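You operate a simulated robot arm through the tools that you are given. There is no shell and no other tool. Be economical: measure what you need, move in short steps, check, and stop when the job is done.

Carry out the task below with a simulated robot arm. There is one attempt and no reset: what you move stays moved.

## Task
Put things in order on the long worktop. At the end: the yellow lemon half stands where the grey small cup stood; the red tomato tin (marked "TOMATOES") from the long worktop stands on top of the grey tin base; the grey small cup stands where the red tomato tin stood; the white water filter stands where the yellow lemon half stood; whatever was shut is shut again. Leave all else as you found it, and nothing knocked over.

Only the result counts: the job must be done as asked and must still hold three seconds after the hand-in. Knocking over, shifting, dropping, spilling or breaking anything else fails it.

## Robot
A 7-joint arm with a two-finger parallel gripper, fixed in place. Base frame: the origin is at the foot of the arm, x ahead of it, y to its left, z up; the work surface is at about z = 0. Readings come in mm, degrees, newtons and seconds.
With the tool pointing down near the work surface it reaches from about 240 to 620 mm from the base axis. Its first joint turns from -66.0 to 66.0 degrees. Payload 2.6 kg.
Tool frame: the origin (TCP) lies between the finger pads and is the grasp point; the fingertips stand 30 mm ahead of it; z points along the fingers, y is the line along which they close. Largest opening 94 mm; finger width 28, thickness 10; the body of the gripper, 50 by 96 mm, starts 55 mm behind the TCP.
Orientation is told as [roll, pitch, yaw] about the base's x, y, z axes, in that order, counted from this pose: with the fingers straight down and closing along the base's y, the tool's x points along the base's -x, its y along +y and its z along -z.

## Interface
- The arm moves only by the tool move_arm. Its argument "steps" is a list of rows, each a list of 7 numbers: the shift along the base's x, y, z in cm, then the turn, a rotation vector about the base's x, y, z in degrees, then the gripper command, from -1 (shut) to 1 (fully open), values between in proportion. In form: [[x, y, z, wx, wy, wz, hand], ...]. A call has 1 to 8 rows; each row shifts and turns the commanded pose from where the row before left it. Rows are played at 5 a second. More than 50 mm and 8.6 degrees between two rows, or a gripper value outside its range, and nothing of the call is played. Where a pose cannot be reached the arm comes as near as it can. A force on the tool above 40 N (or 10 N above the force at the start of the call, whichever is more), or a blocked arm, ends the call early, and 0.2 s more pass. Each finger travels about 72 mm/s and halts on what it meets, pressing with about 43 N; the grip force reading is that of the motor and also rises with nothing between the fingers. The clock runs only during rows and for 0.2 s after the last one: add rows that do not move to give the fingers time. The reply holds the time, the measured pose of the TCP, the force on the tool along the base axes, the opening and the grip force, in the units named above and with some noise, with the torque about the TCP (base axes, N m) and any sound that the robot's microphone picked up.
- Cameras (640 x 400 px; columns grow to the right, rows downward): "scene" is fixed at [52.5, 460, 556.7]; the picture's right is [-0.47, -0.88, 0.00], its down [-0.57, 0.30, -0.76] and it looks along [0.67, -0.35, -0.65] (base axes); focal length 309 px, centre (320, 200). "wrist" rides on the gripper at [76, 14, -102] in the tool frame; the picture's right is [-0.18, 0.98, 0.00], its down [-0.75, -0.14, -0.64] and it looks along [-0.63, -0.12, 0.77] (tool axes); focal length 243 px, centre (320, 200). There is no depth. A picture from a camera that has moved, and an enlarged one, comes with that camera's place and axes in the base frame and with its lens.
- get_image(camera): a new picture of that camera. No time passes.
- zoom(camera, box): a new picture of the part [left, top, right, bottom] of that camera's present view, enlarged. No time passes.
- job_done(): hands the job in; it is judged then, once.

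Go step by step. Nothing tells you positions but the pictures and the camera data: compare them with the known pose of the tool, close in by small moves and look again before you grip or let go. The budget is 120 turns and 84 pictures, counting those below and the enlarged ones. Unless the task says otherwise, let go and move clear before handing in.

The tools are called by a JSON object that holds its "method" and its "body". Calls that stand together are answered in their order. move_arm: Moves the arm, as the interface text tells. Its arguments: {"type":"object","properties":{"steps":{"type":"array","items":{"type":"array","items":{"type":"number"}}}},"required":["steps"]} The other tools are called the same way: get_image (camera) takes a picture; zoom (camera, box) takes an enlarged picture of a part of a camera's view; job_done () hands the job in.

At the start:

```text
time_s: 0.0
position: [362.1, 52.0, 320.9]
ee_rot: [0.0, 0.1, 0.0]
ft_force: [-0.3, 0.6, -0.5]
wrist_torque: [0.03, -0.02, -0.01]
gripper_width: 94.0
grip_force: 0.0
```

scene: 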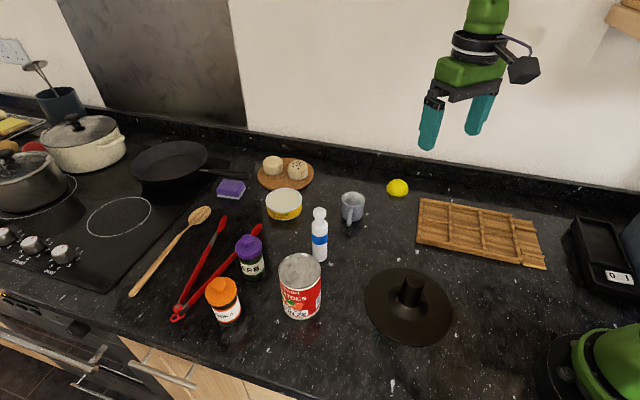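
wrist: 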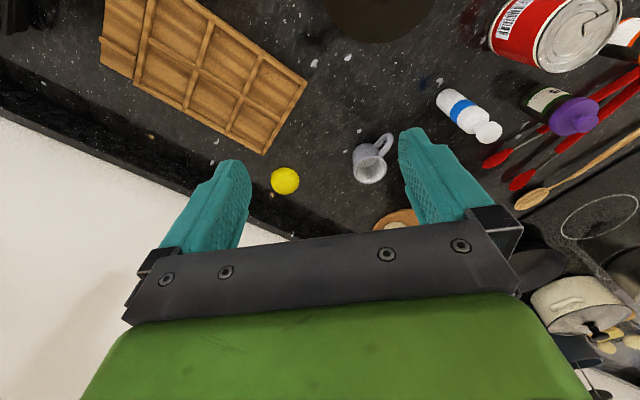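

I see the tin, cup, lemon, a white bottle with a blue band, and several other items. I'll zoom in to identify the water filter and the tin base.

{"method": "zoom", "body": {"camera": "scene", "box": [220, 140, 420, 265]}}

{"method": "zoom", "body": {"camera": "scene", "box": [160, 220, 360, 345]}}

{"method": "zoom", "body": {"camera": "scene", "box": [340, 160, 640, 400]}}

{"method": "zoom", "body": {"camera": "scene", "box": [0, 50, 200, 400]}}

```text
3.20 times, centred on (320, 202) of scene
camera zoom: at [52.5, 460.0, 556.7], right [-0.47, -0.88, 0.0], down [-0.57, 0.3, -0.76], along [0.67, -0.35, -0.65], focal length 988 px, centre (320, 192)
```

zoom: 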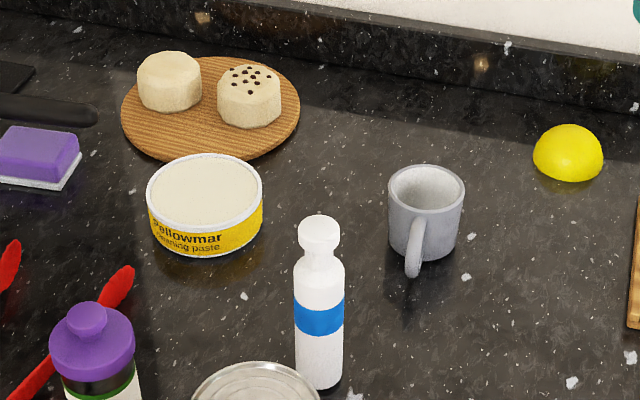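

```text
3.20 times, centred on (260, 282) of scene
camera zoom: at [52.5, 460.0, 556.7], right [-0.47, -0.88, 0.0], down [-0.57, 0.3, -0.76], along [0.67, -0.35, -0.65], focal length 988 px, centre (512, -64)
```

zoom: 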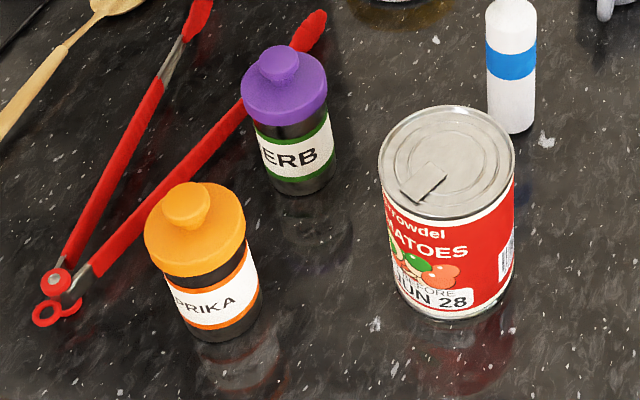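

```text
1.67 times, centred on (490, 280) of scene
camera zoom: at [52.5, 460.0, 556.7], right [-0.47, -0.88, 0.0], down [-0.57, 0.3, -0.76], along [0.67, -0.35, -0.65], focal length 515 px, centre (37, 67)
```

zoom: 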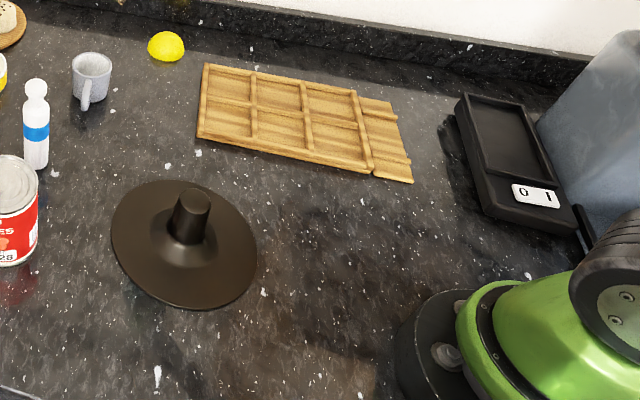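

```text
1.14 times, centred on (100, 225) of scene
camera zoom: at [52.5, 460.0, 556.7], right [-0.47, -0.88, 0.0], down [-0.57, 0.3, -0.76], along [0.67, -0.35, -0.65], focal length 353 px, centre (571, 171)
```

zoom: 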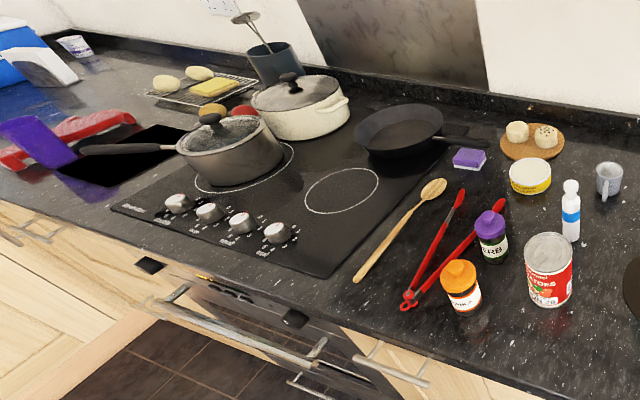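

The water filter must be the white bottle with the blue band. I don't see a grey tin base yet: it may be under the dark conical lid or outside this view. I'll turn the wrist camera to look to the right.

{"method": "move_arm", "body": {"steps": [[0, 0, 0, 0, 0, -8.5, 1], [0, 0, 0, 0, 0, -8.5, 1], [0, 0, 0, 0, 0, -8.5, 1], [0, 0, 0, 0, 0, -8.5, 1], [0, 0, 0, 0, 0, -8.5, 1], [0, 0, 0, 0, 0, -8.5, 1], [0, 0, 0, 0, 0, -8.5, 1]]}}

{"method": "get_image", "body": {"camera": "wrist"}}

{"method": "zoom", "body": {"camera": "scene", "box": [350, 0, 640, 180]}}

```text
time_s: 1.6
position: [362.5, 52.9, 321.4]
ee_rot: [0.0, 0.0, -59.7]
ft_force: [-1.4, -0.6, 0.6]
wrist_torque: [0.01, 0.0, 0.0]
gripper_width: 93.9
grip_force: 0.1
```

```text
77 pictures are left
camera wrist: at [336.4, 125.9, 423.7], right [0.94, 0.34, 0.0], down [0.26, -0.72, 0.64], along [0.22, -0.6, -0.77], focal length 243 px, centre (320, 200)
```

wrist: 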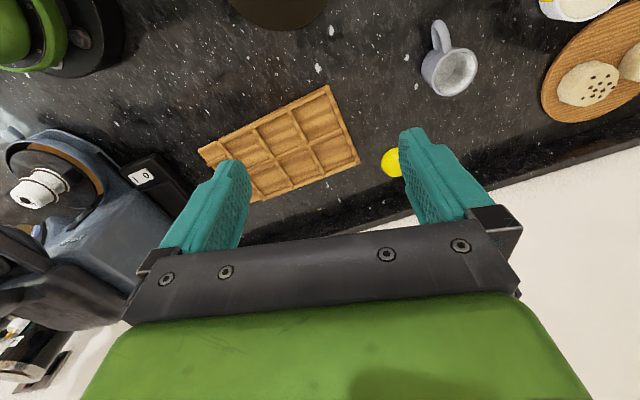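

```text
2.21 times, centred on (495, 90) of scene
camera zoom: at [52.5, 460.0, 556.7], right [-0.47, -0.88, 0.0], down [-0.57, 0.3, -0.76], along [0.67, -0.35, -0.65], focal length 682 px, centre (-66, 443)
```

zoom: 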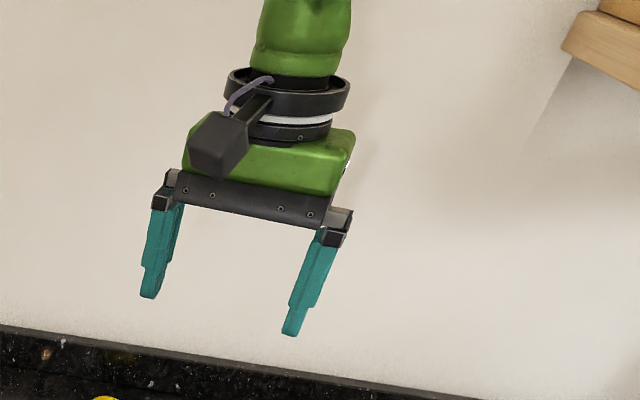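

No tin base on the right. I'll turn back and look at the dark lid from closer.

{"method": "move_arm", "body": {"steps": [[-2, 2, 0, 0, 0, 8.5, 1], [-2, 2, 0, 0, 0, 8.5, 1], [-2, 2, 0, 0, 0, 8.5, 1], [-2, 2, 0, 0, 0, 8.5, 1], [-2, 1, 0, 0, 0, 8.5, 1], [0, 1, 0, 0, 0, 8.5, 1], [0, 0, 0, 0, 0, 8.5, 1]]}}

{"method": "get_image", "body": {"camera": "wrist"}}

{"method": "zoom", "body": {"camera": "scene", "box": [350, 255, 470, 355]}}

```text
time_s: 3.2
position: [261.9, 152.5, 320.8]
ee_rot: [0.0, 0.0, 0.2]
ft_force: [-0.4, 0.1, 0.6]
wrist_torque: [0.0, -0.04, 0.01]
gripper_width: 93.9
grip_force: 0.1
```

```text
75 pictures are left
camera wrist: at [185.9, 166.8, 424.3], right [0.18, 0.98, 0.0], down [0.75, -0.14, 0.64], along [0.63, -0.12, -0.77], focal length 243 px, centre (320, 200)
```

wrist: 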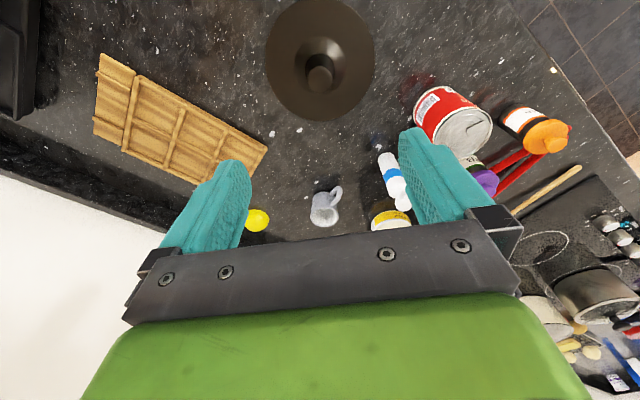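

```text
4.00 times, centred on (410, 305) of scene
camera zoom: at [52.5, 460.0, 556.7], right [-0.47, -0.88, 0.0], down [-0.57, 0.3, -0.76], along [0.67, -0.35, -0.65], focal length 1236 px, centre (-40, -220)
```

zoom: 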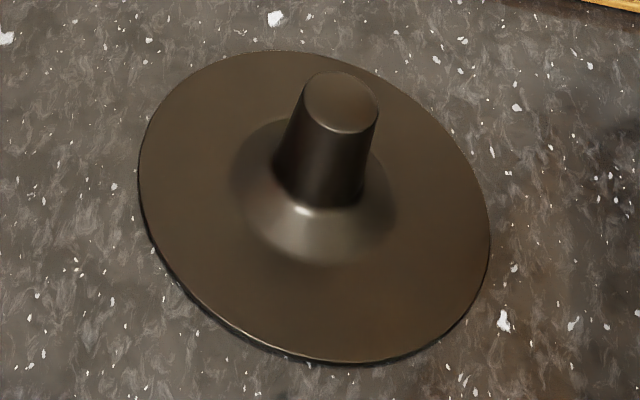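

The dark piece is a brimmed lid with a knob. Next I'll inspect the wooden grid.

{"method": "zoom", "body": {"camera": "wrist", "box": [80, 40, 280, 200]}}

{"method": "zoom", "body": {"camera": "scene", "box": [405, 190, 555, 280]}}

{"method": "zoom", "body": {"camera": "wrist", "box": [240, 0, 400, 130]}}

```text
2.50 times, centred on (180, 120) of wrist
camera zoom: at [185.9, 166.8, 424.3], right [0.18, 0.98, 0.0], down [0.75, -0.14, 0.64], along [0.63, -0.12, -0.77], focal length 606 px, centre (670, 400)
```

zoom: 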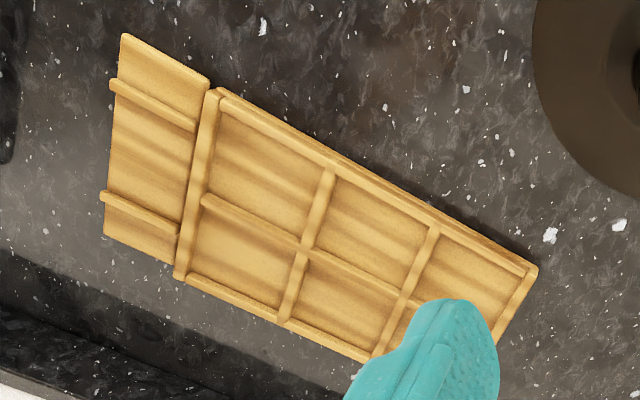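

```text
4.27 times, centred on (480, 235) of scene
camera zoom: at [52.5, 460.0, 556.7], right [-0.47, -0.88, 0.0], down [-0.57, 0.3, -0.76], along [0.67, -0.35, -0.65], focal length 1318 px, centre (-363, 51)
```

zoom: 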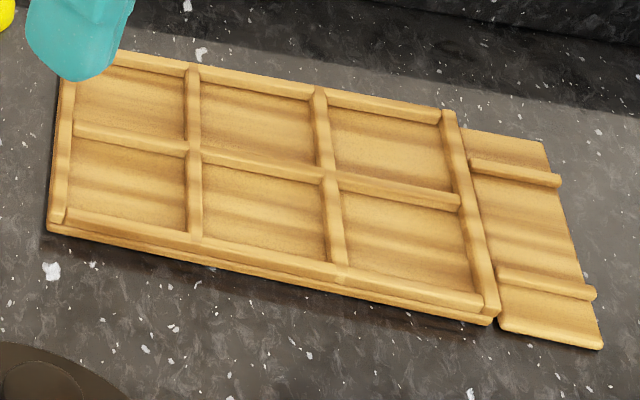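

```text
3.08 times, centred on (320, 65) of wrist
camera zoom: at [185.9, 166.8, 424.3], right [0.18, 0.98, 0.0], down [0.75, -0.14, 0.64], along [0.63, -0.12, -0.77], focal length 746 px, centre (320, 615)
```

zoom: 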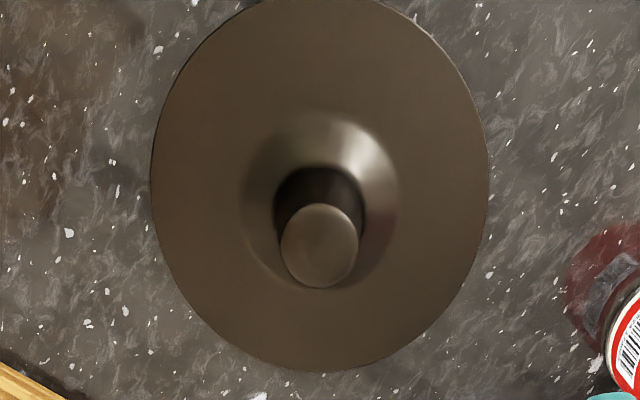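

The wooden thing is just an open tray. I'll look left and further out with the wrist camera tilted up.

{"method": "move_arm", "body": {"steps": [[2, 0, 0, 0, -8.5, 0, 1], [2, 0, 0, 0, -8.5, 0, 1], [2, -1, 0, 0, -8.5, 0, 1], [2, -2, 0, 0, 0, 8.5, 1], [0, -2, 0, 0, 0, 8.5, 1], [0, -2, 0, 0, 0, 8.5, 1], [0, 0, 0, 0, 0, 8.5, 1], [0, 0, 0, 0, 0, 8.5, 1]]}}

{"method": "get_image", "body": {"camera": "wrist"}}

```text
time_s: 5.0
position: [341.6, 83.5, 321.1]
ee_rot: [0.0, -25.5, 42.5]
ft_force: [0.3, -0.4, -0.5]
wrist_torque: [-0.04, 0.01, 0.03]
gripper_width: 94.0
grip_force: 0.0
```

```text
70 pictures are left
camera wrist: at [249.5, 16.9, 381.1], right [-0.54, 0.84, 0.08], down [0.39, 0.17, 0.9], along [0.74, 0.52, -0.42], focal length 243 px, centre (320, 200)
```

wrist: 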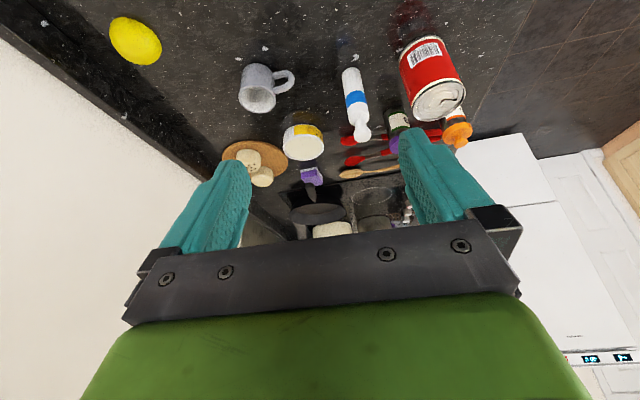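

No tin base to the left either. I'll sweep to the right with the camera tilted up, toward the shelf.

{"method": "move_arm", "body": {"steps": [[0, 0, 0, 0, 0, -8.5, 1], [0, 0, 0, 0, 0, -8.5, 1], [0, 0, 0, 0, 0, -8.5, 1], [0, 0, 0, 0, 0, -8.5, 1], [0, 0, 0, 0, 0, -8.5, 1], [0, 1, 0, 0, 0, -8.5, 1], [0, 2, 0, 0, 0, -8.5, 1], [0, 2, 0, 0, 0, -8.5, 1]]}}

{"method": "move_arm", "body": {"steps": [[0, 2, 0, 0, 0, -8.5, 1], [0, 2, 0, 0, 0, -8.5, 1], [0, 0, 0, 0, 0, -8.5, 1], [0, 0, 0, 0, 0, -8.5, 1], [0, 0, 0, 0, 0, -8.5, 1]]}}

{"method": "get_image", "body": {"camera": "wrist"}}

```text
time_s: 6.8
position: [342.0, 131.9, 321.0]
ee_rot: [-0.1, -25.7, -25.6]
ft_force: [-0.2, 1.0, 0.5]
wrist_torque: [0.04, -0.01, -0.02]
gripper_width: 94.1
grip_force: 0.1
```

```text
time_s: 8.0
position: [341.8, 172.3, 320.3]
ee_rot: [0.0, -25.5, -68.1]
ft_force: [-0.1, 0.3, -0.5]
wrist_torque: [-0.01, 0.0, 0.02]
gripper_width: 94.0
grip_force: 0.1
```

```text
69 pictures are left
camera wrist: at [313.4, 283.4, 380.8], right [0.97, 0.21, 0.08], down [0.02, -0.43, 0.9], along [0.23, -0.88, -0.42], focal length 243 px, centre (320, 200)
```

wrist: 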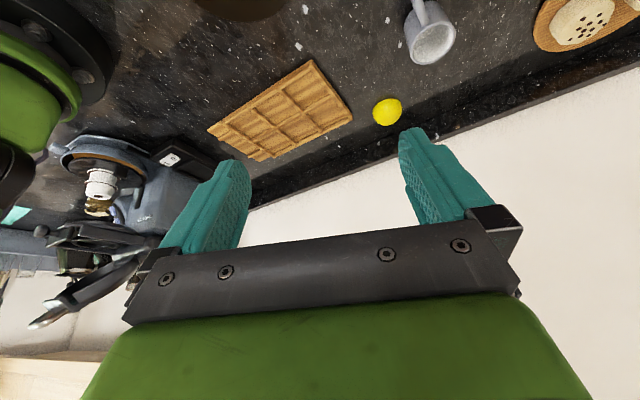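

Nothing there either, so the base is probably under the dark lid. I'll straighten up and move above its knob, at roughly (259, 155) with the top near z = 87.

{"method": "move_arm", "body": {"steps": [[-1, 0, 0, 0, 0, 8.5, 1], [-1, 0, 0, 0, 0, 8.5, 1], [-1, 0, 0, 0, 0, 8.5, 1], [-1, 0, 0, 0, 0, 8.5, 1], [-1, 0, 0, 0, 0, 8.5, 1], [-1, 0, 0, 0, 0, 8.5, 1], [-1, -1, 0, 0, 0, 8.5, 1], [-1, -0.7, 0, 0, 0, 8.5, 1]]}}

{"method": "move_arm", "body": {"steps": [[0, 0, -2, 0, 8.5, 0, 1], [0, 0, -2, 0, 8.5, 0, 1], [0, 0, -2, 0, 8.5, 0, 1], [0, 0, -4, 0, 0, 0, 1], [0, 0, -4, 0, 0, 0, 1], [0, 0, 0, 0, 0, 0, 1]]}}

{"method": "get_image", "body": {"camera": "wrist"}}

{"method": "get_image", "body": {"camera": "scene"}}

```text
time_s: 9.8
position: [261.8, 156.0, 320.3]
ee_rot: [0.1, -25.6, 0.1]
ft_force: [0.9, -0.5, -0.9]
wrist_torque: [0.0, 0.02, 0.0]
gripper_width: 94.1
grip_force: 0.1
```

```text
time_s: 11.2
position: [262.9, 154.2, 182.1]
ee_rot: [0.0, 0.0, 0.0]
ft_force: [-0.6, 0.5, -0.7]
wrist_torque: [-0.01, 0.0, 0.0]
gripper_width: 94.0
grip_force: 0.0
```

```text
68 pictures are left
camera wrist: at [186.0, 169.9, 283.6], right [0.18, 0.98, 0.0], down [0.75, -0.14, 0.64], along [0.63, -0.12, -0.77], focal length 243 px, centre (320, 200)
```

wrist: 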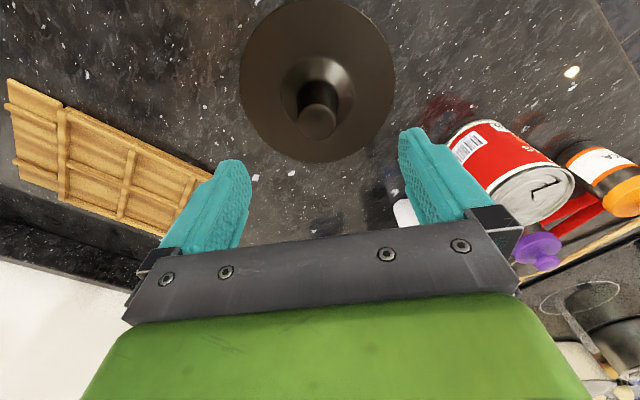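

```text
67 pictures are left
```

scene: 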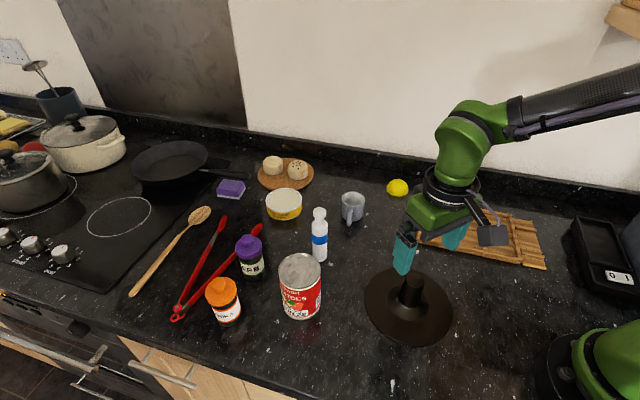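

The knob lies on the closing line. I'll shift back 6 mm, descend to z ≈ 78 and close on it.

{"method": "move_arm", "body": {"steps": [[-0.6, 0.1, -3, 0, 0, 0, 1], [0, 0, -3, 0, 0, 0, 1], [0, 0, -2.5, 0, 0, 0, 1], [0, 0, -1.9, 0, 0, 0, 1], [0, 0, 0, 0, 0, 0, 1]]}}

{"method": "zoom", "body": {"camera": "scene", "box": [340, 220, 480, 350]}}

```text
time_s: 12.4
position: [255.6, 157.4, 76.2]
ee_rot: [0.1, 0.0, -0.1]
ft_force: [1.3, -1.2, -0.6]
wrist_torque: [-0.01, 0.0, 0.01]
gripper_width: 94.0
grip_force: 0.0
```

```text
3.08 times, centred on (410, 285) of scene
camera zoom: at [52.5, 460.0, 556.7], right [-0.47, -0.88, 0.0], down [-0.57, 0.3, -0.76], along [0.67, -0.35, -0.65], focal length 950 px, centre (43, -62)
```

zoom: 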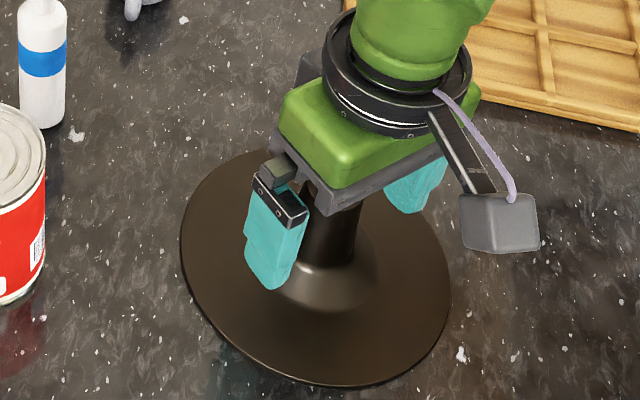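

The knob is between the fingers. I'll close and lift gently.

{"method": "move_arm", "body": {"steps": [[0, -0.15, 0, 0, 0, 0, 0.2], [0, 0, 0, 0, 0, 0, -0.2], [0, 0, 0, 0, 0, 0, -0.4], [0, 0, 0, 0, 0, 0, -0.6], [0, 0, 0, 0, 0, 0, -0.6]]}}

{"method": "move_arm", "body": {"steps": [[0, 0, 1, 0, 0, 0, -0.6], [0, 0, 2, 0, 0, 0, -0.6], [0, 0, 3, 0, 0, 0, -0.6], [0, 0, 3, 0, 0, 0, -0.6]]}}

{"method": "get_image", "body": {"camera": "scene"}}

```text
time_s: 13.6
position: [255.3, 155.9, 76.0]
ee_rot: [0.0, 0.0, 0.0]
ft_force: [0.7, -0.3, 0.3]
wrist_torque: [-0.02, 0.01, 0.0]
gripper_width: 37.3
grip_force: 42.9
```

```text
time_s: 14.6
position: [254.6, 155.3, 166.6]
ee_rot: [0.1, 0.1, 0.0]
ft_force: [-0.5, -0.1, -0.9]
wrist_torque: [0.03, 0.03, 0.0]
gripper_width: 37.4
grip_force: 43.2
```

```text
65 pictures are left
```

scene: 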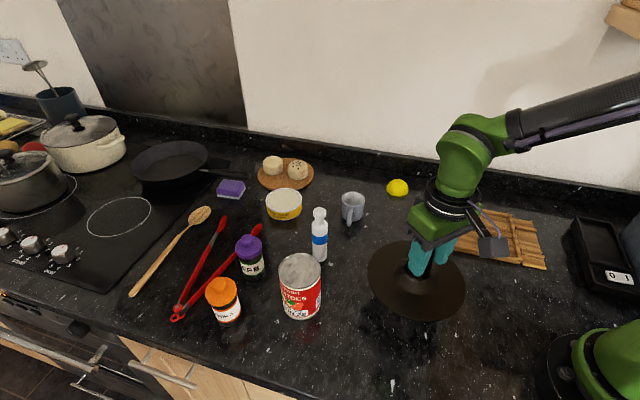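

The lid came off easily. I'll raise it further and swing it aside to see what's underneath.

{"method": "move_arm", "body": {"steps": [[0, 0, 4, 0, 0, 0, -0.6], [0, 0, 4, 0, 0, 0, -0.6], [0, -4, 0, 0, 0, 0, -0.6], [0, -4, 0, 0, 0, 0, -0.6], [0, -4, 0, 0, 0, 0, -0.6], [0, -2, 0, 0, 0, 0, -0.6]]}}

{"method": "get_image", "body": {"camera": "scene"}}

```text
time_s: 16.0
position: [256.2, 15.5, 247.3]
ee_rot: [0.0, 0.0, 0.0]
ft_force: [-0.5, -0.3, -2.0]
wrist_torque: [0.02, 0.06, -0.01]
gripper_width: 37.3
grip_force: 42.8
```

```text
64 pictures are left
```

scene: 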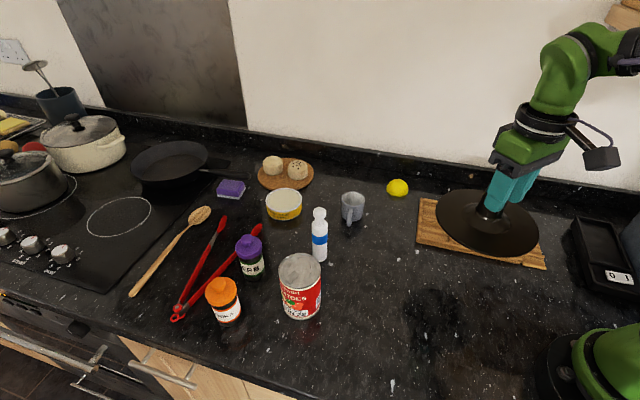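

{"method": "zoom", "body": {"camera": "scene", "box": [350, 240, 510, 360]}}

{"method": "get_image", "body": {"camera": "wrist"}}

```text
3.33 times, centred on (430, 300) of scene
camera zoom: at [52.5, 460.0, 556.7], right [-0.47, -0.88, 0.0], down [-0.57, 0.3, -0.76], along [0.67, -0.35, -0.65], focal length 1030 px, centre (-47, -133)
```

zoom: 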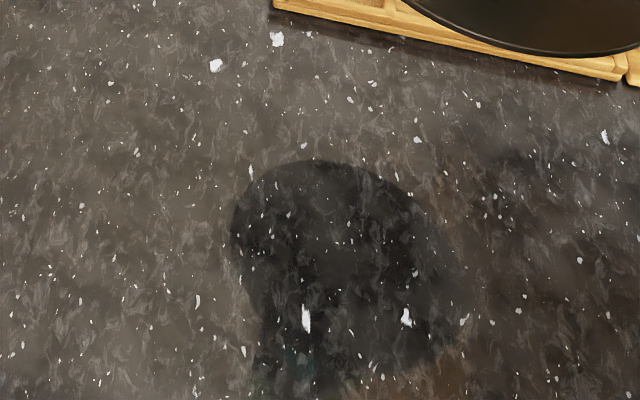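

```text
62 pictures are left
camera wrist: at [179.2, 29.3, 349.1], right [0.18, 0.98, 0.0], down [0.75, -0.14, 0.64], along [0.63, -0.12, -0.77], focal length 243 px, centre (320, 200)
```

wrist: 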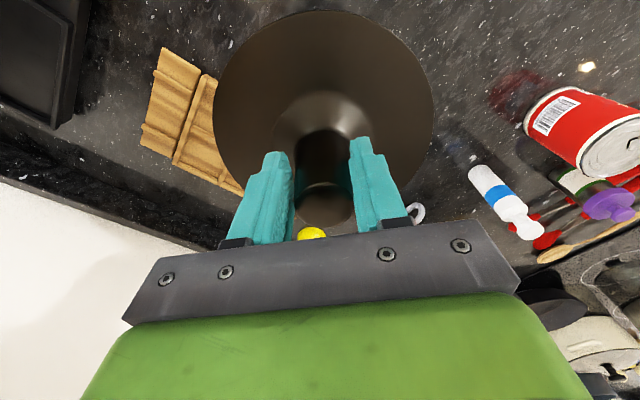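

There is nothing under the lid. I'll set it back exactly where it was.

{"method": "move_arm", "body": {"steps": [[0, 4, 0, 0, 0, 0, -0.6], [0, 4, 0, 0, 0, 0, -0.6], [0, 4, 0, 0, 0, 0, -0.6], [0, 2, 0, 0, 0, 0, -0.6], [0, 0, -4, 0, 0, 0, -0.6], [0, 0, -4, 0, 0, 0, -0.6], [0, 0, -3, 0, 0, 0, -0.6], [0, 0, 0, 0, 0, 0, -0.6]]}}

{"method": "zoom", "body": {"camera": "scene", "box": [540, 160, 640, 340]}}

```text
time_s: 17.8
position: [255.4, 155.3, 137.4]
ee_rot: [0.0, 0.0, 0.0]
ft_force: [0.0, 0.2, -1.7]
wrist_torque: [0.0, 0.04, 0.0]
gripper_width: 37.3
grip_force: 43.2
```

```text
2.22 times, centred on (590, 250) of scene
camera zoom: at [52.5, 460.0, 556.7], right [-0.47, -0.88, 0.0], down [-0.57, 0.3, -0.76], along [0.67, -0.35, -0.65], focal length 686 px, centre (-280, 89)
```

zoom: 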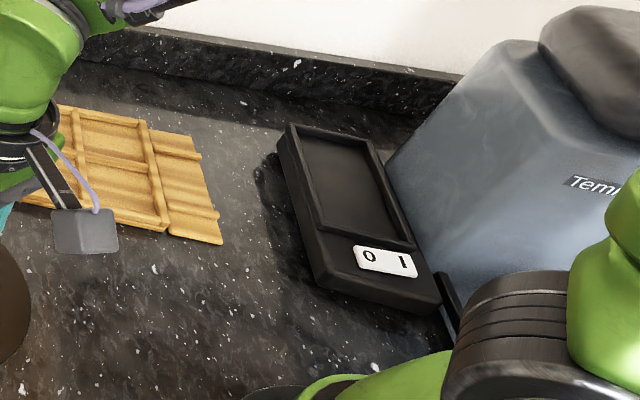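

{"method": "move_arm", "body": {"steps": [[0, 0.05, -3, 0, 0, 0, -0.6], [0, 0, -2, 0, 0, 0, -0.6], [0, 0, -1.0, 0, 0, 0, -0.6], [0, 0, -0.15, 0, 0, 0, -0.6], [0, 0, 0, 0, 0, 0, -0.6]]}}

```text
time_s: 19.0
position: [257.0, 156.6, 75.9]
ee_rot: [0.1, -0.1, 0.1]
ft_force: [-12.5, -5.4, 36.0]
wrist_torque: [-0.08, -0.33, -0.1]
gripper_width: 37.4
grip_force: 43.1
```

{"method": "move_arm", "body": {"steps": [[0, 0, 0.05, 0, 0, 0, -0.6], [0, 0, 0, 0, 0, 0, -0.3], [0, 0, 0, 0, 0, 0, 0.4], [0, 0, 0, 0, 0, 0, 1], [0, 0, 3, 0, 0, 0, 1], [0, 0, 4, 0, 0, 0, 1], [0, 0, 4, 0, 0, 0, 1], [0, 0, 4, 0, 0, 0, 1]]}}

{"method": "zoom", "body": {"camera": "scene", "box": [350, 255, 470, 355]}}

{"method": "get_image", "body": {"camera": "wrist"}}

```text
time_s: 20.8
position: [255.9, 154.9, 225.7]
ee_rot: [0.0, 0.2, 0.1]
ft_force: [0.3, -0.1, -0.5]
wrist_torque: [0.03, -0.01, 0.01]
gripper_width: 93.9
grip_force: 0.2
```

```text
4.00 times, centred on (410, 305) of scene
camera zoom: at [52.5, 460.0, 556.7], right [-0.47, -0.88, 0.0], down [-0.57, 0.3, -0.76], along [0.67, -0.35, -0.65], focal length 1236 px, centre (-40, -220)
```

zoom: 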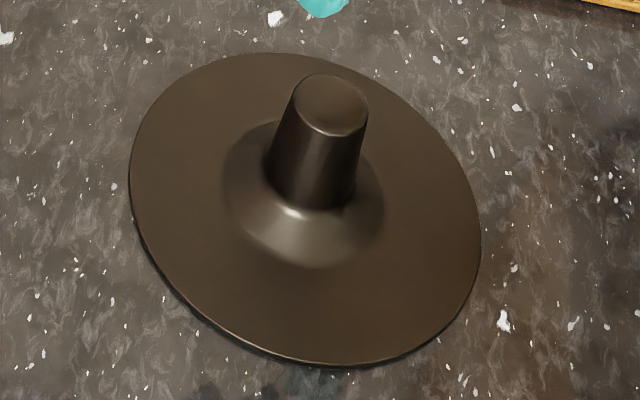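

```text
59 pictures are left
camera wrist: at [180.6, 169.7, 328.5], right [0.18, 0.98, 0.0], down [0.75, -0.14, 0.64], along [0.63, -0.12, -0.77], focal length 243 px, centre (320, 200)
```

wrist: 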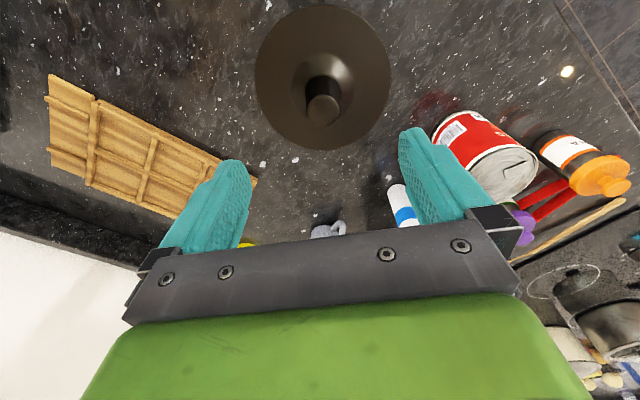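

The lid is back within about 4 mm, and I'll trim that later. Next I'll look over the front edge and front-left of the worktop.

{"method": "move_arm", "body": {"steps": [[0, 1, 4, 0, 0, 8.5, 1], [0, 2, 4, 0, 0, 8.5, 1], [0, 3, 3, 0, 0, 8.5, 1], [0, 3, 0, 0, 0, 8.5, 1], [0, 3, 0, 0, 0, 8.5, 1], [0, 3, 0, 0, 0, 8.5, 1], [0, 0, 0, 0, 0, 8.5, 1], [0, 0, 0, 0, 0, 8.5, 1]]}}

{"method": "get_image", "body": {"camera": "wrist"}}

```text
time_s: 22.6
position: [254.5, 305.7, 335.2]
ee_rot: [-0.1, 0.0, 68.3]
ft_force: [0.4, -0.5, 0.3]
wrist_torque: [-0.02, -0.02, 0.0]
gripper_width: 94.1
grip_force: 0.0
```

```text
58 pictures are left
camera wrist: at [214.5, 240.5, 438.6], right [-0.84, 0.54, 0.0], down [0.41, 0.65, 0.64], along [0.34, 0.54, -0.77], focal length 243 px, centre (320, 200)
```

wrist: 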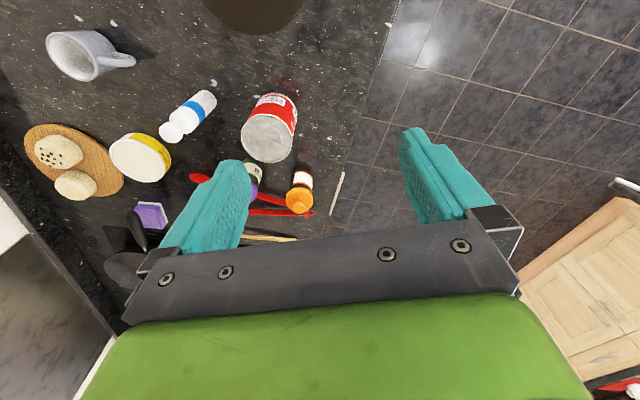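

{"method": "zoom", "body": {"camera": "scene", "box": [0, 280, 300, 400]}}

{"method": "zoom", "body": {"camera": "wrist", "box": [180, 60, 420, 240]}}

```text
2.13 times, centred on (150, 340) of scene
camera zoom: at [52.5, 460.0, 556.7], right [-0.47, -0.88, 0.0], down [-0.57, 0.3, -0.76], along [0.67, -0.35, -0.65], focal length 659 px, centre (683, -99)
```

zoom: 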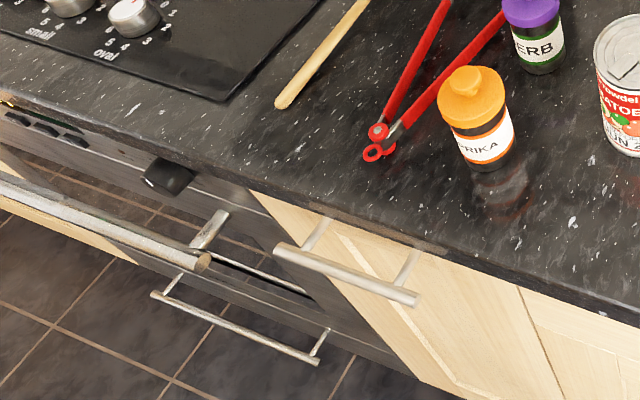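

```text
2.22 times, centred on (300, 150) of wrist
camera zoom: at [214.5, 240.5, 438.6], right [-0.84, 0.54, 0.0], down [0.41, 0.65, 0.64], along [0.34, 0.54, -0.77], focal length 539 px, centre (364, 311)
```

zoom: 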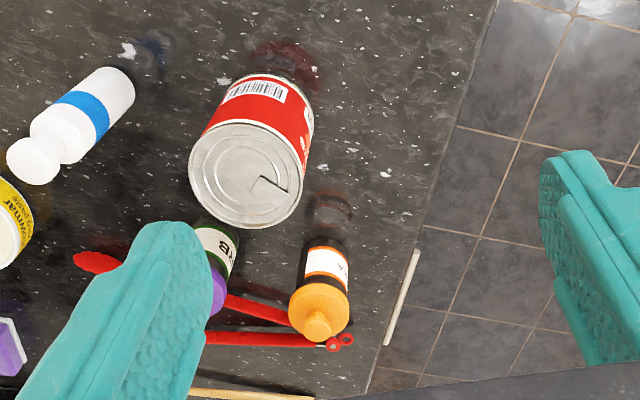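

Nothing interesting is on the front side here. One area is still unseen: the near side of the worktop, around x < 200 and y 200 to 400, below the scene picture. I'll turn the wrist toward it.

{"method": "move_arm", "body": {"steps": [[1, -1, 0, 0, 0, 8.5, 1], [1, -1, 0, 0, 0, 8.5, 1], [1, -1, 0, 0, 0, 8.5, 1], [1, -1, 0, 0, 0, 8.5, 1], [1, -1, 0, 0, 0, 8.5, 1], [1, -1, 0, 0, 0, 8.5, 1], [0, 0, 0, 0, 0, 8.5, 1]]}}

{"method": "get_image", "body": {"camera": "wrist"}}

```text
time_s: 24.2
position: [315.8, 246.5, 336.5]
ee_rot: [0.0, 0.0, 127.7]
ft_force: [-0.2, 0.1, 0.1]
wrist_torque: [-0.03, 0.0, 0.03]
gripper_width: 94.0
grip_force: 0.0
```

```text
55 pictures are left
camera wrist: at [351.4, 177.0, 438.7], right [-0.89, -0.45, 0.0], down [-0.35, 0.68, 0.64], along [-0.29, 0.57, -0.77], focal length 243 px, centre (320, 200)
```

wrist: 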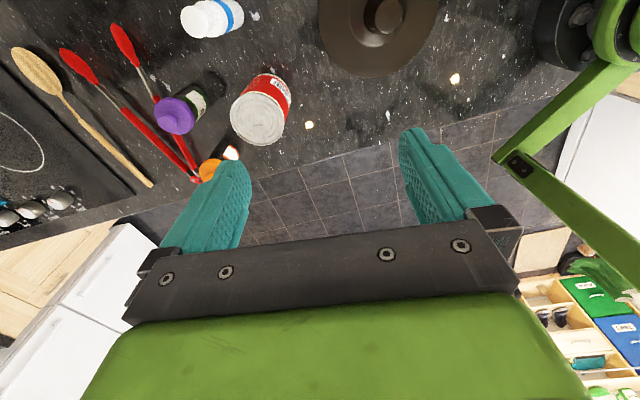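

The dark disc with the central tube is most likely the base of a ring cake tin, so I take it to be the "grey tin base". The tomato tin will go on top of its tube. First I'll re-grip the tube at right angles, which fixes its x, and correct the 4 mm shift.

{"method": "move_arm", "body": {"steps": [[-1.2, -2, 0, 0, 0, -8.5, 1], [-1.2, -2, 0, 0, 0, -8.5, 1], [-1.2, -2, -3, 0, 0, -8.5, 1], [-1.2, -2, -4, 0, 0, -8.5, 1], [-1.2, -1.1, -4, 0, 0, -3.7, 1], [0, 0, -4, 0, 0, 0, 1], [0, 0, 0, 0, 0, 0, 1]]}}

{"method": "get_image", "body": {"camera": "wrist"}}

```text
time_s: 25.8
position: [255.3, 155.0, 187.2]
ee_rot: [-0.1, 0.0, 89.8]
ft_force: [0.3, -0.1, 0.3]
wrist_torque: [-0.01, 0.02, -0.02]
gripper_width: 93.8
grip_force: 0.0
```

```text
54 pictures are left
camera wrist: at [241.0, 78.8, 289.1], right [-0.98, 0.19, 0.0], down [0.14, 0.75, 0.64], along [0.12, 0.63, -0.77], focal length 243 px, centre (320, 200)
```

wrist: 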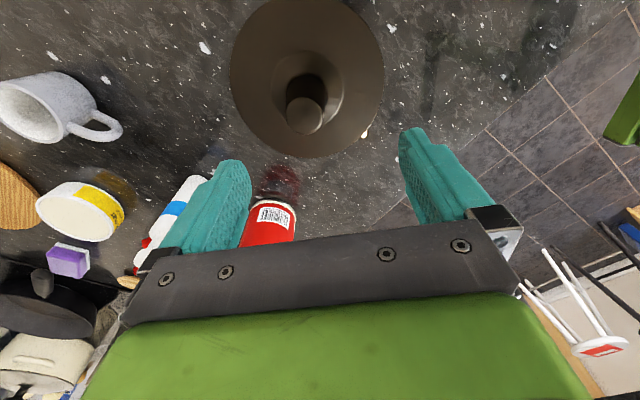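

The two wrist views together put the tube at about (268, 155), so the wrist camera reads short in its forward direction. I'll grip it centred at x = 266 and bring it back 4 mm in y.

{"method": "move_arm", "body": {"steps": [[1.1, 0, -3, 0, 0, 0, 1], [0, 0, -4, 0, 0, 0, 1], [0, 0, -3, 0, 0, 0, 1], [0, 0, -0.9, 0, 0, 0, 0.2], [0, 0, 0, 0, 0, 0, -0.3], [0, 0, 0, 0, 0, 0, -0.6], [0, 0, 0, 0, 0, 0, -0.6]]}}

{"method": "move_arm", "body": {"steps": [[0, 0, 0.6, 0, 0, 0, -0.6], [0, -0.4, 0, 0, 0, 0, -0.6], [0, 0, 0, 0, 0, 0, -0.6], [0, 0, -0.58, 0, 0, 0, -0.6], [0, 0, 0, 0, 0, 0, -0.6]]}}

{"method": "zoom", "body": {"camera": "scene", "box": [350, 255, 470, 355]}}

```text
time_s: 27.4
position: [266.0, 155.4, 76.1]
ee_rot: [0.0, 0.1, 89.8]
ft_force: [-0.5, 1.0, 0.3]
wrist_torque: [0.03, -0.04, 0.03]
gripper_width: 36.0
grip_force: 42.6
```

```text
time_s: 28.6
position: [267.6, 149.4, 76.6]
ee_rot: [0.0, 0.0, 89.9]
ft_force: [-0.1, -0.2, -1.4]
wrist_torque: [0.03, 0.04, -0.02]
gripper_width: 36.2
grip_force: 43.0
```

```text
4.00 times, centred on (410, 305) of scene
camera zoom: at [52.5, 460.0, 556.7], right [-0.47, -0.88, 0.0], down [-0.57, 0.3, -0.76], along [0.67, -0.35, -0.65], focal length 1236 px, centre (-40, -220)
```

zoom: 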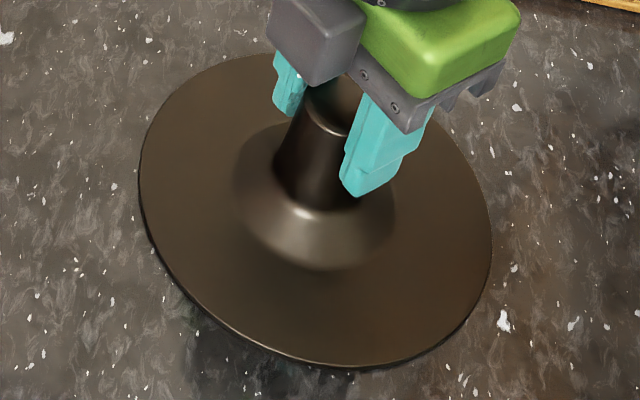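

It's nearly right, about 3 mm too close to the camera. I'll nudge it, set it down and release.

{"method": "move_arm", "body": {"steps": [[0, 0, 0.2, 0, 0, 0, -0.6], [0.25, -0.15, 0, 0, 0, 0, -0.6], [0, 0, -0.25, 0, 0, 0, -0.6], [0, 0, 0, 0, 0, 0, -0.6], [0, 0, 0, 0, 0, 0, 0], [0, 0, 0, 0, 0, 0, 1], [0, 0, 0, 0, 0, 0, 1]]}}

{"method": "move_arm", "body": {"steps": [[0, 0, 3, 0, 0, 0, 1], [0, 0, 4, 0, 0, 0, 1], [0, 0, 4, 0, 0, 0, 1], [0, 0, 4, 0, 0, 0, 1], [1, 2, 0, 0, 0, 0, 1], [3, 3, 0, 0, 0, 0, 1]]}}

{"method": "zoom", "body": {"camera": "scene", "box": [350, 255, 470, 355]}}

{"method": "get_image", "body": {"camera": "wrist"}}

```text
time_s: 30.2
position: [269.1, 149.2, 76.3]
ee_rot: [0.0, 0.0, 89.9]
ft_force: [0.1, -0.1, -0.3]
wrist_torque: [0.0, 0.0, -0.03]
gripper_width: 94.3
grip_force: 0.0
```

```text
time_s: 31.6
position: [308.9, 198.9, 226.6]
ee_rot: [0.0, -0.1, 89.7]
ft_force: [0.1, 0.2, 0.0]
wrist_torque: [0.0, 0.01, 0.0]
gripper_width: 94.1
grip_force: 0.1
```

```text
4.00 times, centred on (410, 305) of scene
camera zoom: at [52.4, 460.0, 556.7], right [-0.47, -0.88, 0.0], down [-0.57, 0.3, -0.76], along [0.67, -0.35, -0.65], focal length 1236 px, centre (-40, -220)
```

zoom: 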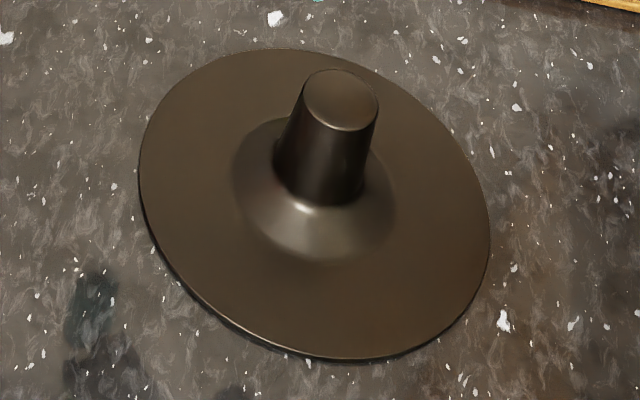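

```text
51 pictures are left
camera wrist: at [294.8, 123.2, 329.9], right [-0.98, 0.19, 0.0], down [0.14, 0.75, 0.64], along [0.12, 0.63, -0.77], focal length 243 px, centre (320, 200)
```

wrist: 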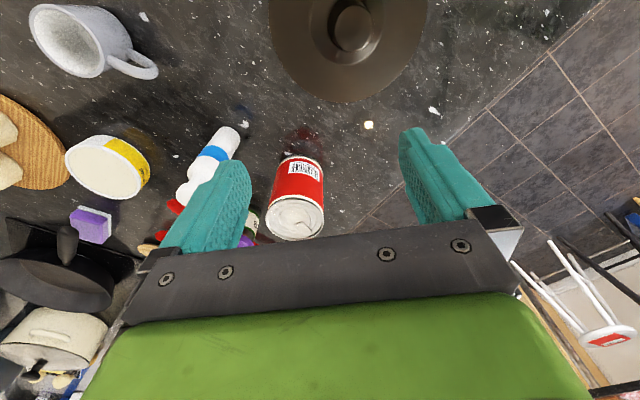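

The base is back in place, with the tube at (268.5, 150). I'll go above the tomato tin, at about (365, 338), still at yaw 90.

{"method": "move_arm", "body": {"steps": [[1.6, 3.5, 0, 0, 0, 0, 1], [2, 3.5, 0, 0, 0, 0, 1], [2, 3.5, 0, 0, 0, 0, 1], [0, 3.4, 0, 0, 0, 0, 1], [0, 0, -4, 0, 0, 0, 1], [0, 0, 0, 0, 0, 0, 1]]}}

{"method": "get_image", "body": {"camera": "wrist"}}

{"method": "zoom", "body": {"camera": "scene", "box": [200, 180, 400, 340]}}

```text
time_s: 33.0
position: [363.7, 339.4, 187.2]
ee_rot: [0.0, 0.0, 89.8]
ft_force: [-0.8, 0.2, 0.1]
wrist_torque: [-0.03, 0.01, 0.0]
gripper_width: 94.0
grip_force: 0.0
```

```text
50 pictures are left
camera wrist: at [350.7, 262.6, 289.9], right [-0.98, 0.19, 0.0], down [0.14, 0.75, 0.64], along [0.12, 0.63, -0.77], focal length 243 px, centre (320, 200)
```

wrist: 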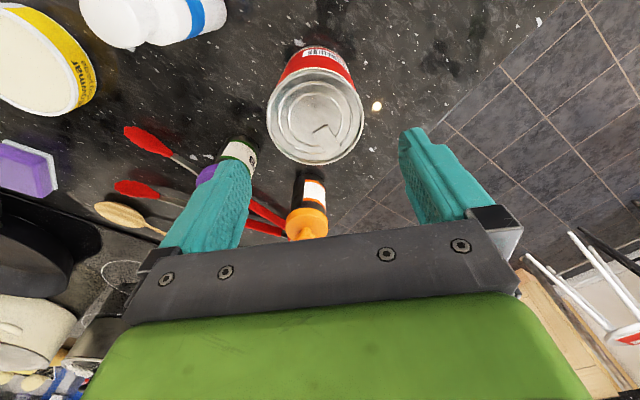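

```text
2.50 times, centred on (300, 260) of scene
camera zoom: at [52.5, 460.0, 556.7], right [-0.47, -0.88, 0.0], down [-0.57, 0.3, -0.76], along [0.67, -0.35, -0.65], focal length 772 px, centre (370, 50)
```

zoom: 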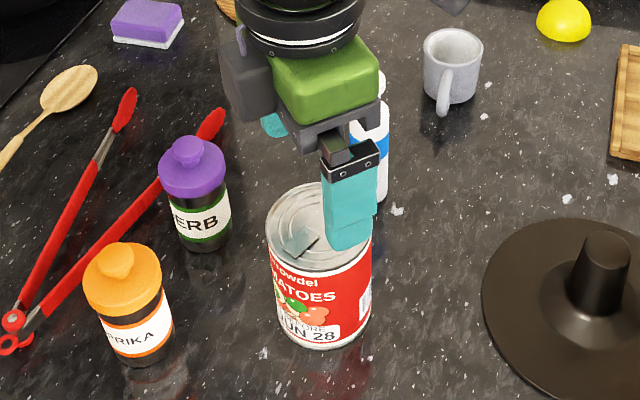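

The tin's top is at about (367, 335). I'll shift slightly, descend to z ≈ 68 and check before closing.

{"method": "move_arm", "body": {"steps": [[0.3, -0.4, 0, 0, 0, 0, 1], [0, 0, -3, 0, 0, 0, 1], [0, 0, -3, 0, 0, 0, 1], [0, 0, -3, 0, 0, 0, 1], [0, 0, -2.9, 0, 0, 0, 1], [0, 0, 0, 0, 0, 0, 1]]}}

{"method": "zoom", "body": {"camera": "scene", "box": [200, 200, 400, 340]}}

{"method": "get_image", "body": {"camera": "wrist"}}

```text
time_s: 34.4
position: [366.8, 335.0, 68.2]
ee_rot: [0.0, 0.0, 89.8]
ft_force: [0.3, 1.0, -0.1]
wrist_torque: [0.01, 0.0, 0.0]
gripper_width: 94.2
grip_force: 0.1
```

```text
2.86 times, centred on (300, 270) of scene
camera zoom: at [52.5, 460.0, 556.7], right [-0.47, -0.88, 0.0], down [-0.57, 0.3, -0.76], along [0.67, -0.35, -0.65], focal length 883 px, centre (377, 0)
```

zoom: 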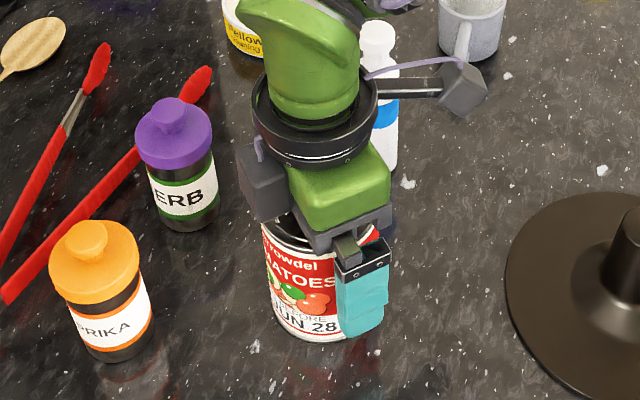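

```text
47 pictures are left
camera wrist: at [353.7, 258.2, 170.4], right [-0.98, 0.19, 0.0], down [0.14, 0.75, 0.64], along [0.12, 0.63, -0.77], focal length 243 px, centre (320, 200)
```

wrist: 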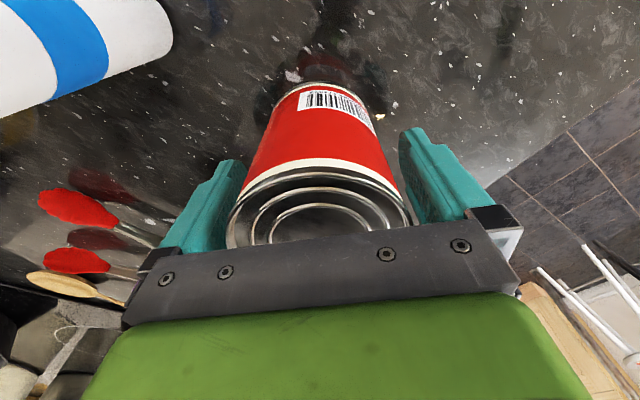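

The tin is between the fingers, so I'll grip it and lift.

{"method": "move_arm", "body": {"steps": [[0, 0, 0, 0, 0, 0, 0.5], [0, 0, 0, 0, 0, 0, 0.2], [0, 0, 0, 0, 0, 0, -0.2], [0, 0, 0, 0, 0, 0, -0.2]]}}

{"method": "move_arm", "body": {"steps": [[0, 0, 1, 0, 0, 0, -0.2], [0, 0, 2, 0, 0, 0, -0.2], [0, 0, 4, 0, 0, 0, -0.2], [0, 0, 4, 0, 0, 0, -0.2], [0, 0, 3, 0, 0, 0, -0.2], [0, 0, 0, 0, 0, 0, -0.2]]}}

{"method": "get_image", "body": {"camera": "scene"}}

```text
time_s: 35.4
position: [368.4, 334.9, 68.3]
ee_rot: [0.0, 0.1, 89.8]
ft_force: [0.4, 0.4, -0.5]
wrist_torque: [0.02, 0.02, 0.0]
gripper_width: 75.0
grip_force: 42.7
```

```text
time_s: 36.8
position: [369.0, 334.6, 206.5]
ee_rot: [0.0, 0.0, 89.7]
ft_force: [-0.3, -0.6, -4.5]
wrist_torque: [0.01, 0.0, 0.0]
gripper_width: 74.8
grip_force: 42.7
```

```text
46 pictures are left
```

scene: 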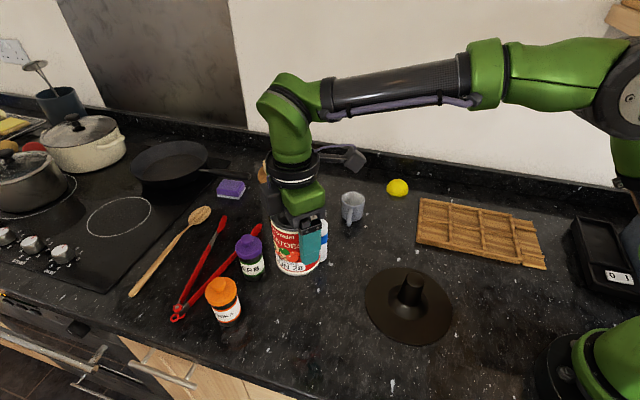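

The tin weighs about 450 g and is gripped centrally. I'll carry it over the tube at (268.5, 150).

{"method": "move_arm", "body": {"steps": [[-1.98, -3.7, 0, 0, 0, 0, -0.2], [-1.98, -3.7, 0, 0, 0, 0, -0.2], [-1.98, -3.7, 0, 0, 0, 0, -0.2], [-1.98, -3.7, 0, 0, 0, 0, -0.2], [-1.98, -3.7, 0, 0, 0, 0, -0.2], [0, 0, -2, 0, 0, 0, -0.2], [0, 0, 0, 0, 0, 0, -0.2]]}}

{"method": "zoom", "body": {"camera": "scene", "box": [330, 180, 490, 360]}}

{"method": "get_image", "body": {"camera": "wrist"}}

```text
time_s: 38.4
position: [270.0, 149.1, 186.3]
ee_rot: [0.0, 0.1, 89.8]
ft_force: [0.3, 0.2, -3.8]
wrist_torque: [-0.02, -0.01, 0.0]
gripper_width: 75.2
grip_force: 43.4
```

```text
2.22 times, centred on (410, 270) of scene
camera zoom: at [52.5, 460.0, 556.7], right [-0.47, -0.88, 0.0], down [-0.57, 0.3, -0.76], along [0.67, -0.35, -0.65], focal length 686 px, centre (120, 44)
```

zoom: 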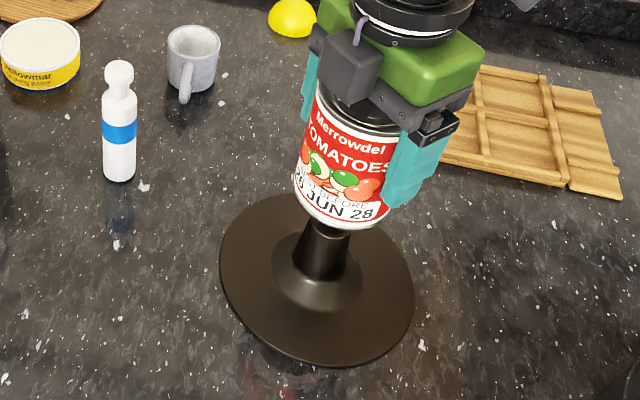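

```text
44 pictures are left
camera wrist: at [255.7, 73.2, 289.4], right [-0.98, 0.19, 0.0], down [0.14, 0.75, 0.64], along [0.12, 0.63, -0.77], focal length 243 px, centre (320, 200)
```

wrist: 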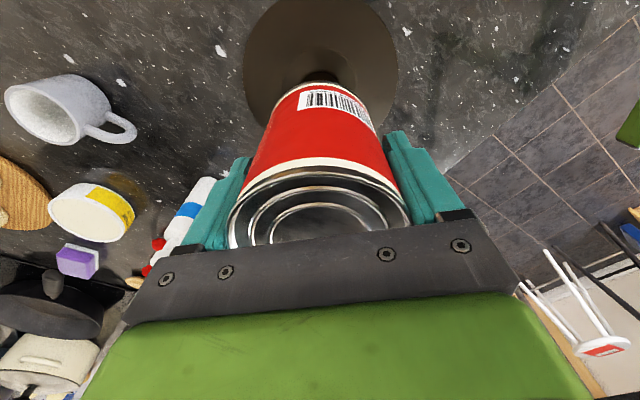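

{"method": "move_arm", "body": {"steps": [[0, 0, -0.5, 0, 0, 0, -0.2], [0, 0, -0.5, 0, 0, 0, -0.2], [0, 0, -0.4, 0, 0, 0, -0.2], [0, 0, 0, 0, 0, 0, -0.2]]}}

{"method": "zoom", "body": {"camera": "scene", "box": [350, 220, 470, 340]}}

```text
time_s: 39.4
position: [267.7, 149.2, 172.8]
ee_rot: [0.0, 0.0, 89.8]
ft_force: [-0.9, 0.8, -4.2]
wrist_torque: [-0.02, -0.01, -0.01]
gripper_width: 75.0
grip_force: 43.4
```

```text
3.33 times, centred on (410, 280) of scene
camera zoom: at [52.5, 460.0, 556.7], right [-0.47, -0.88, 0.0], down [-0.57, 0.3, -0.76], along [0.67, -0.35, -0.65], focal length 1030 px, centre (20, -67)
```

zoom: 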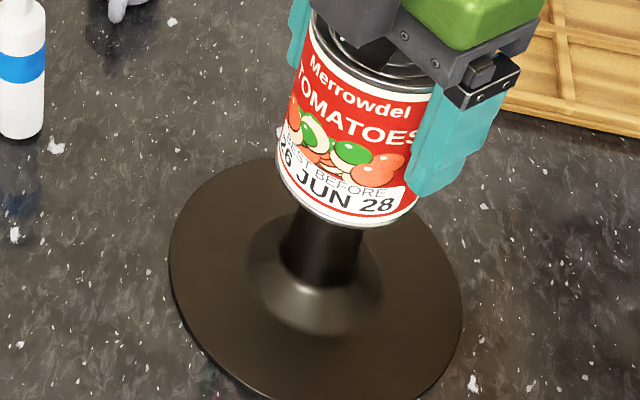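

The tin is aligned over the tube to within a few mm. I'll lower it gently until it touches.

{"method": "move_arm", "body": {"steps": [[0, 0.15, -0.3, 0, 0, 0, -0.2], [0, 0, -0.3, 0, 0, 0, -0.2], [0, 0, -0.3, 0, 0, 0, -0.2], [0, 0, -0.2, 0, 0, 0, -0.2]]}}

```text
time_s: 40.4
position: [269.5, 150.5, 162.5]
ee_rot: [0.0, 0.0, 89.8]
ft_force: [-0.3, 1.2, -3.7]
wrist_torque: [-0.04, -0.02, 0.0]
gripper_width: 75.0
grip_force: 43.2
```

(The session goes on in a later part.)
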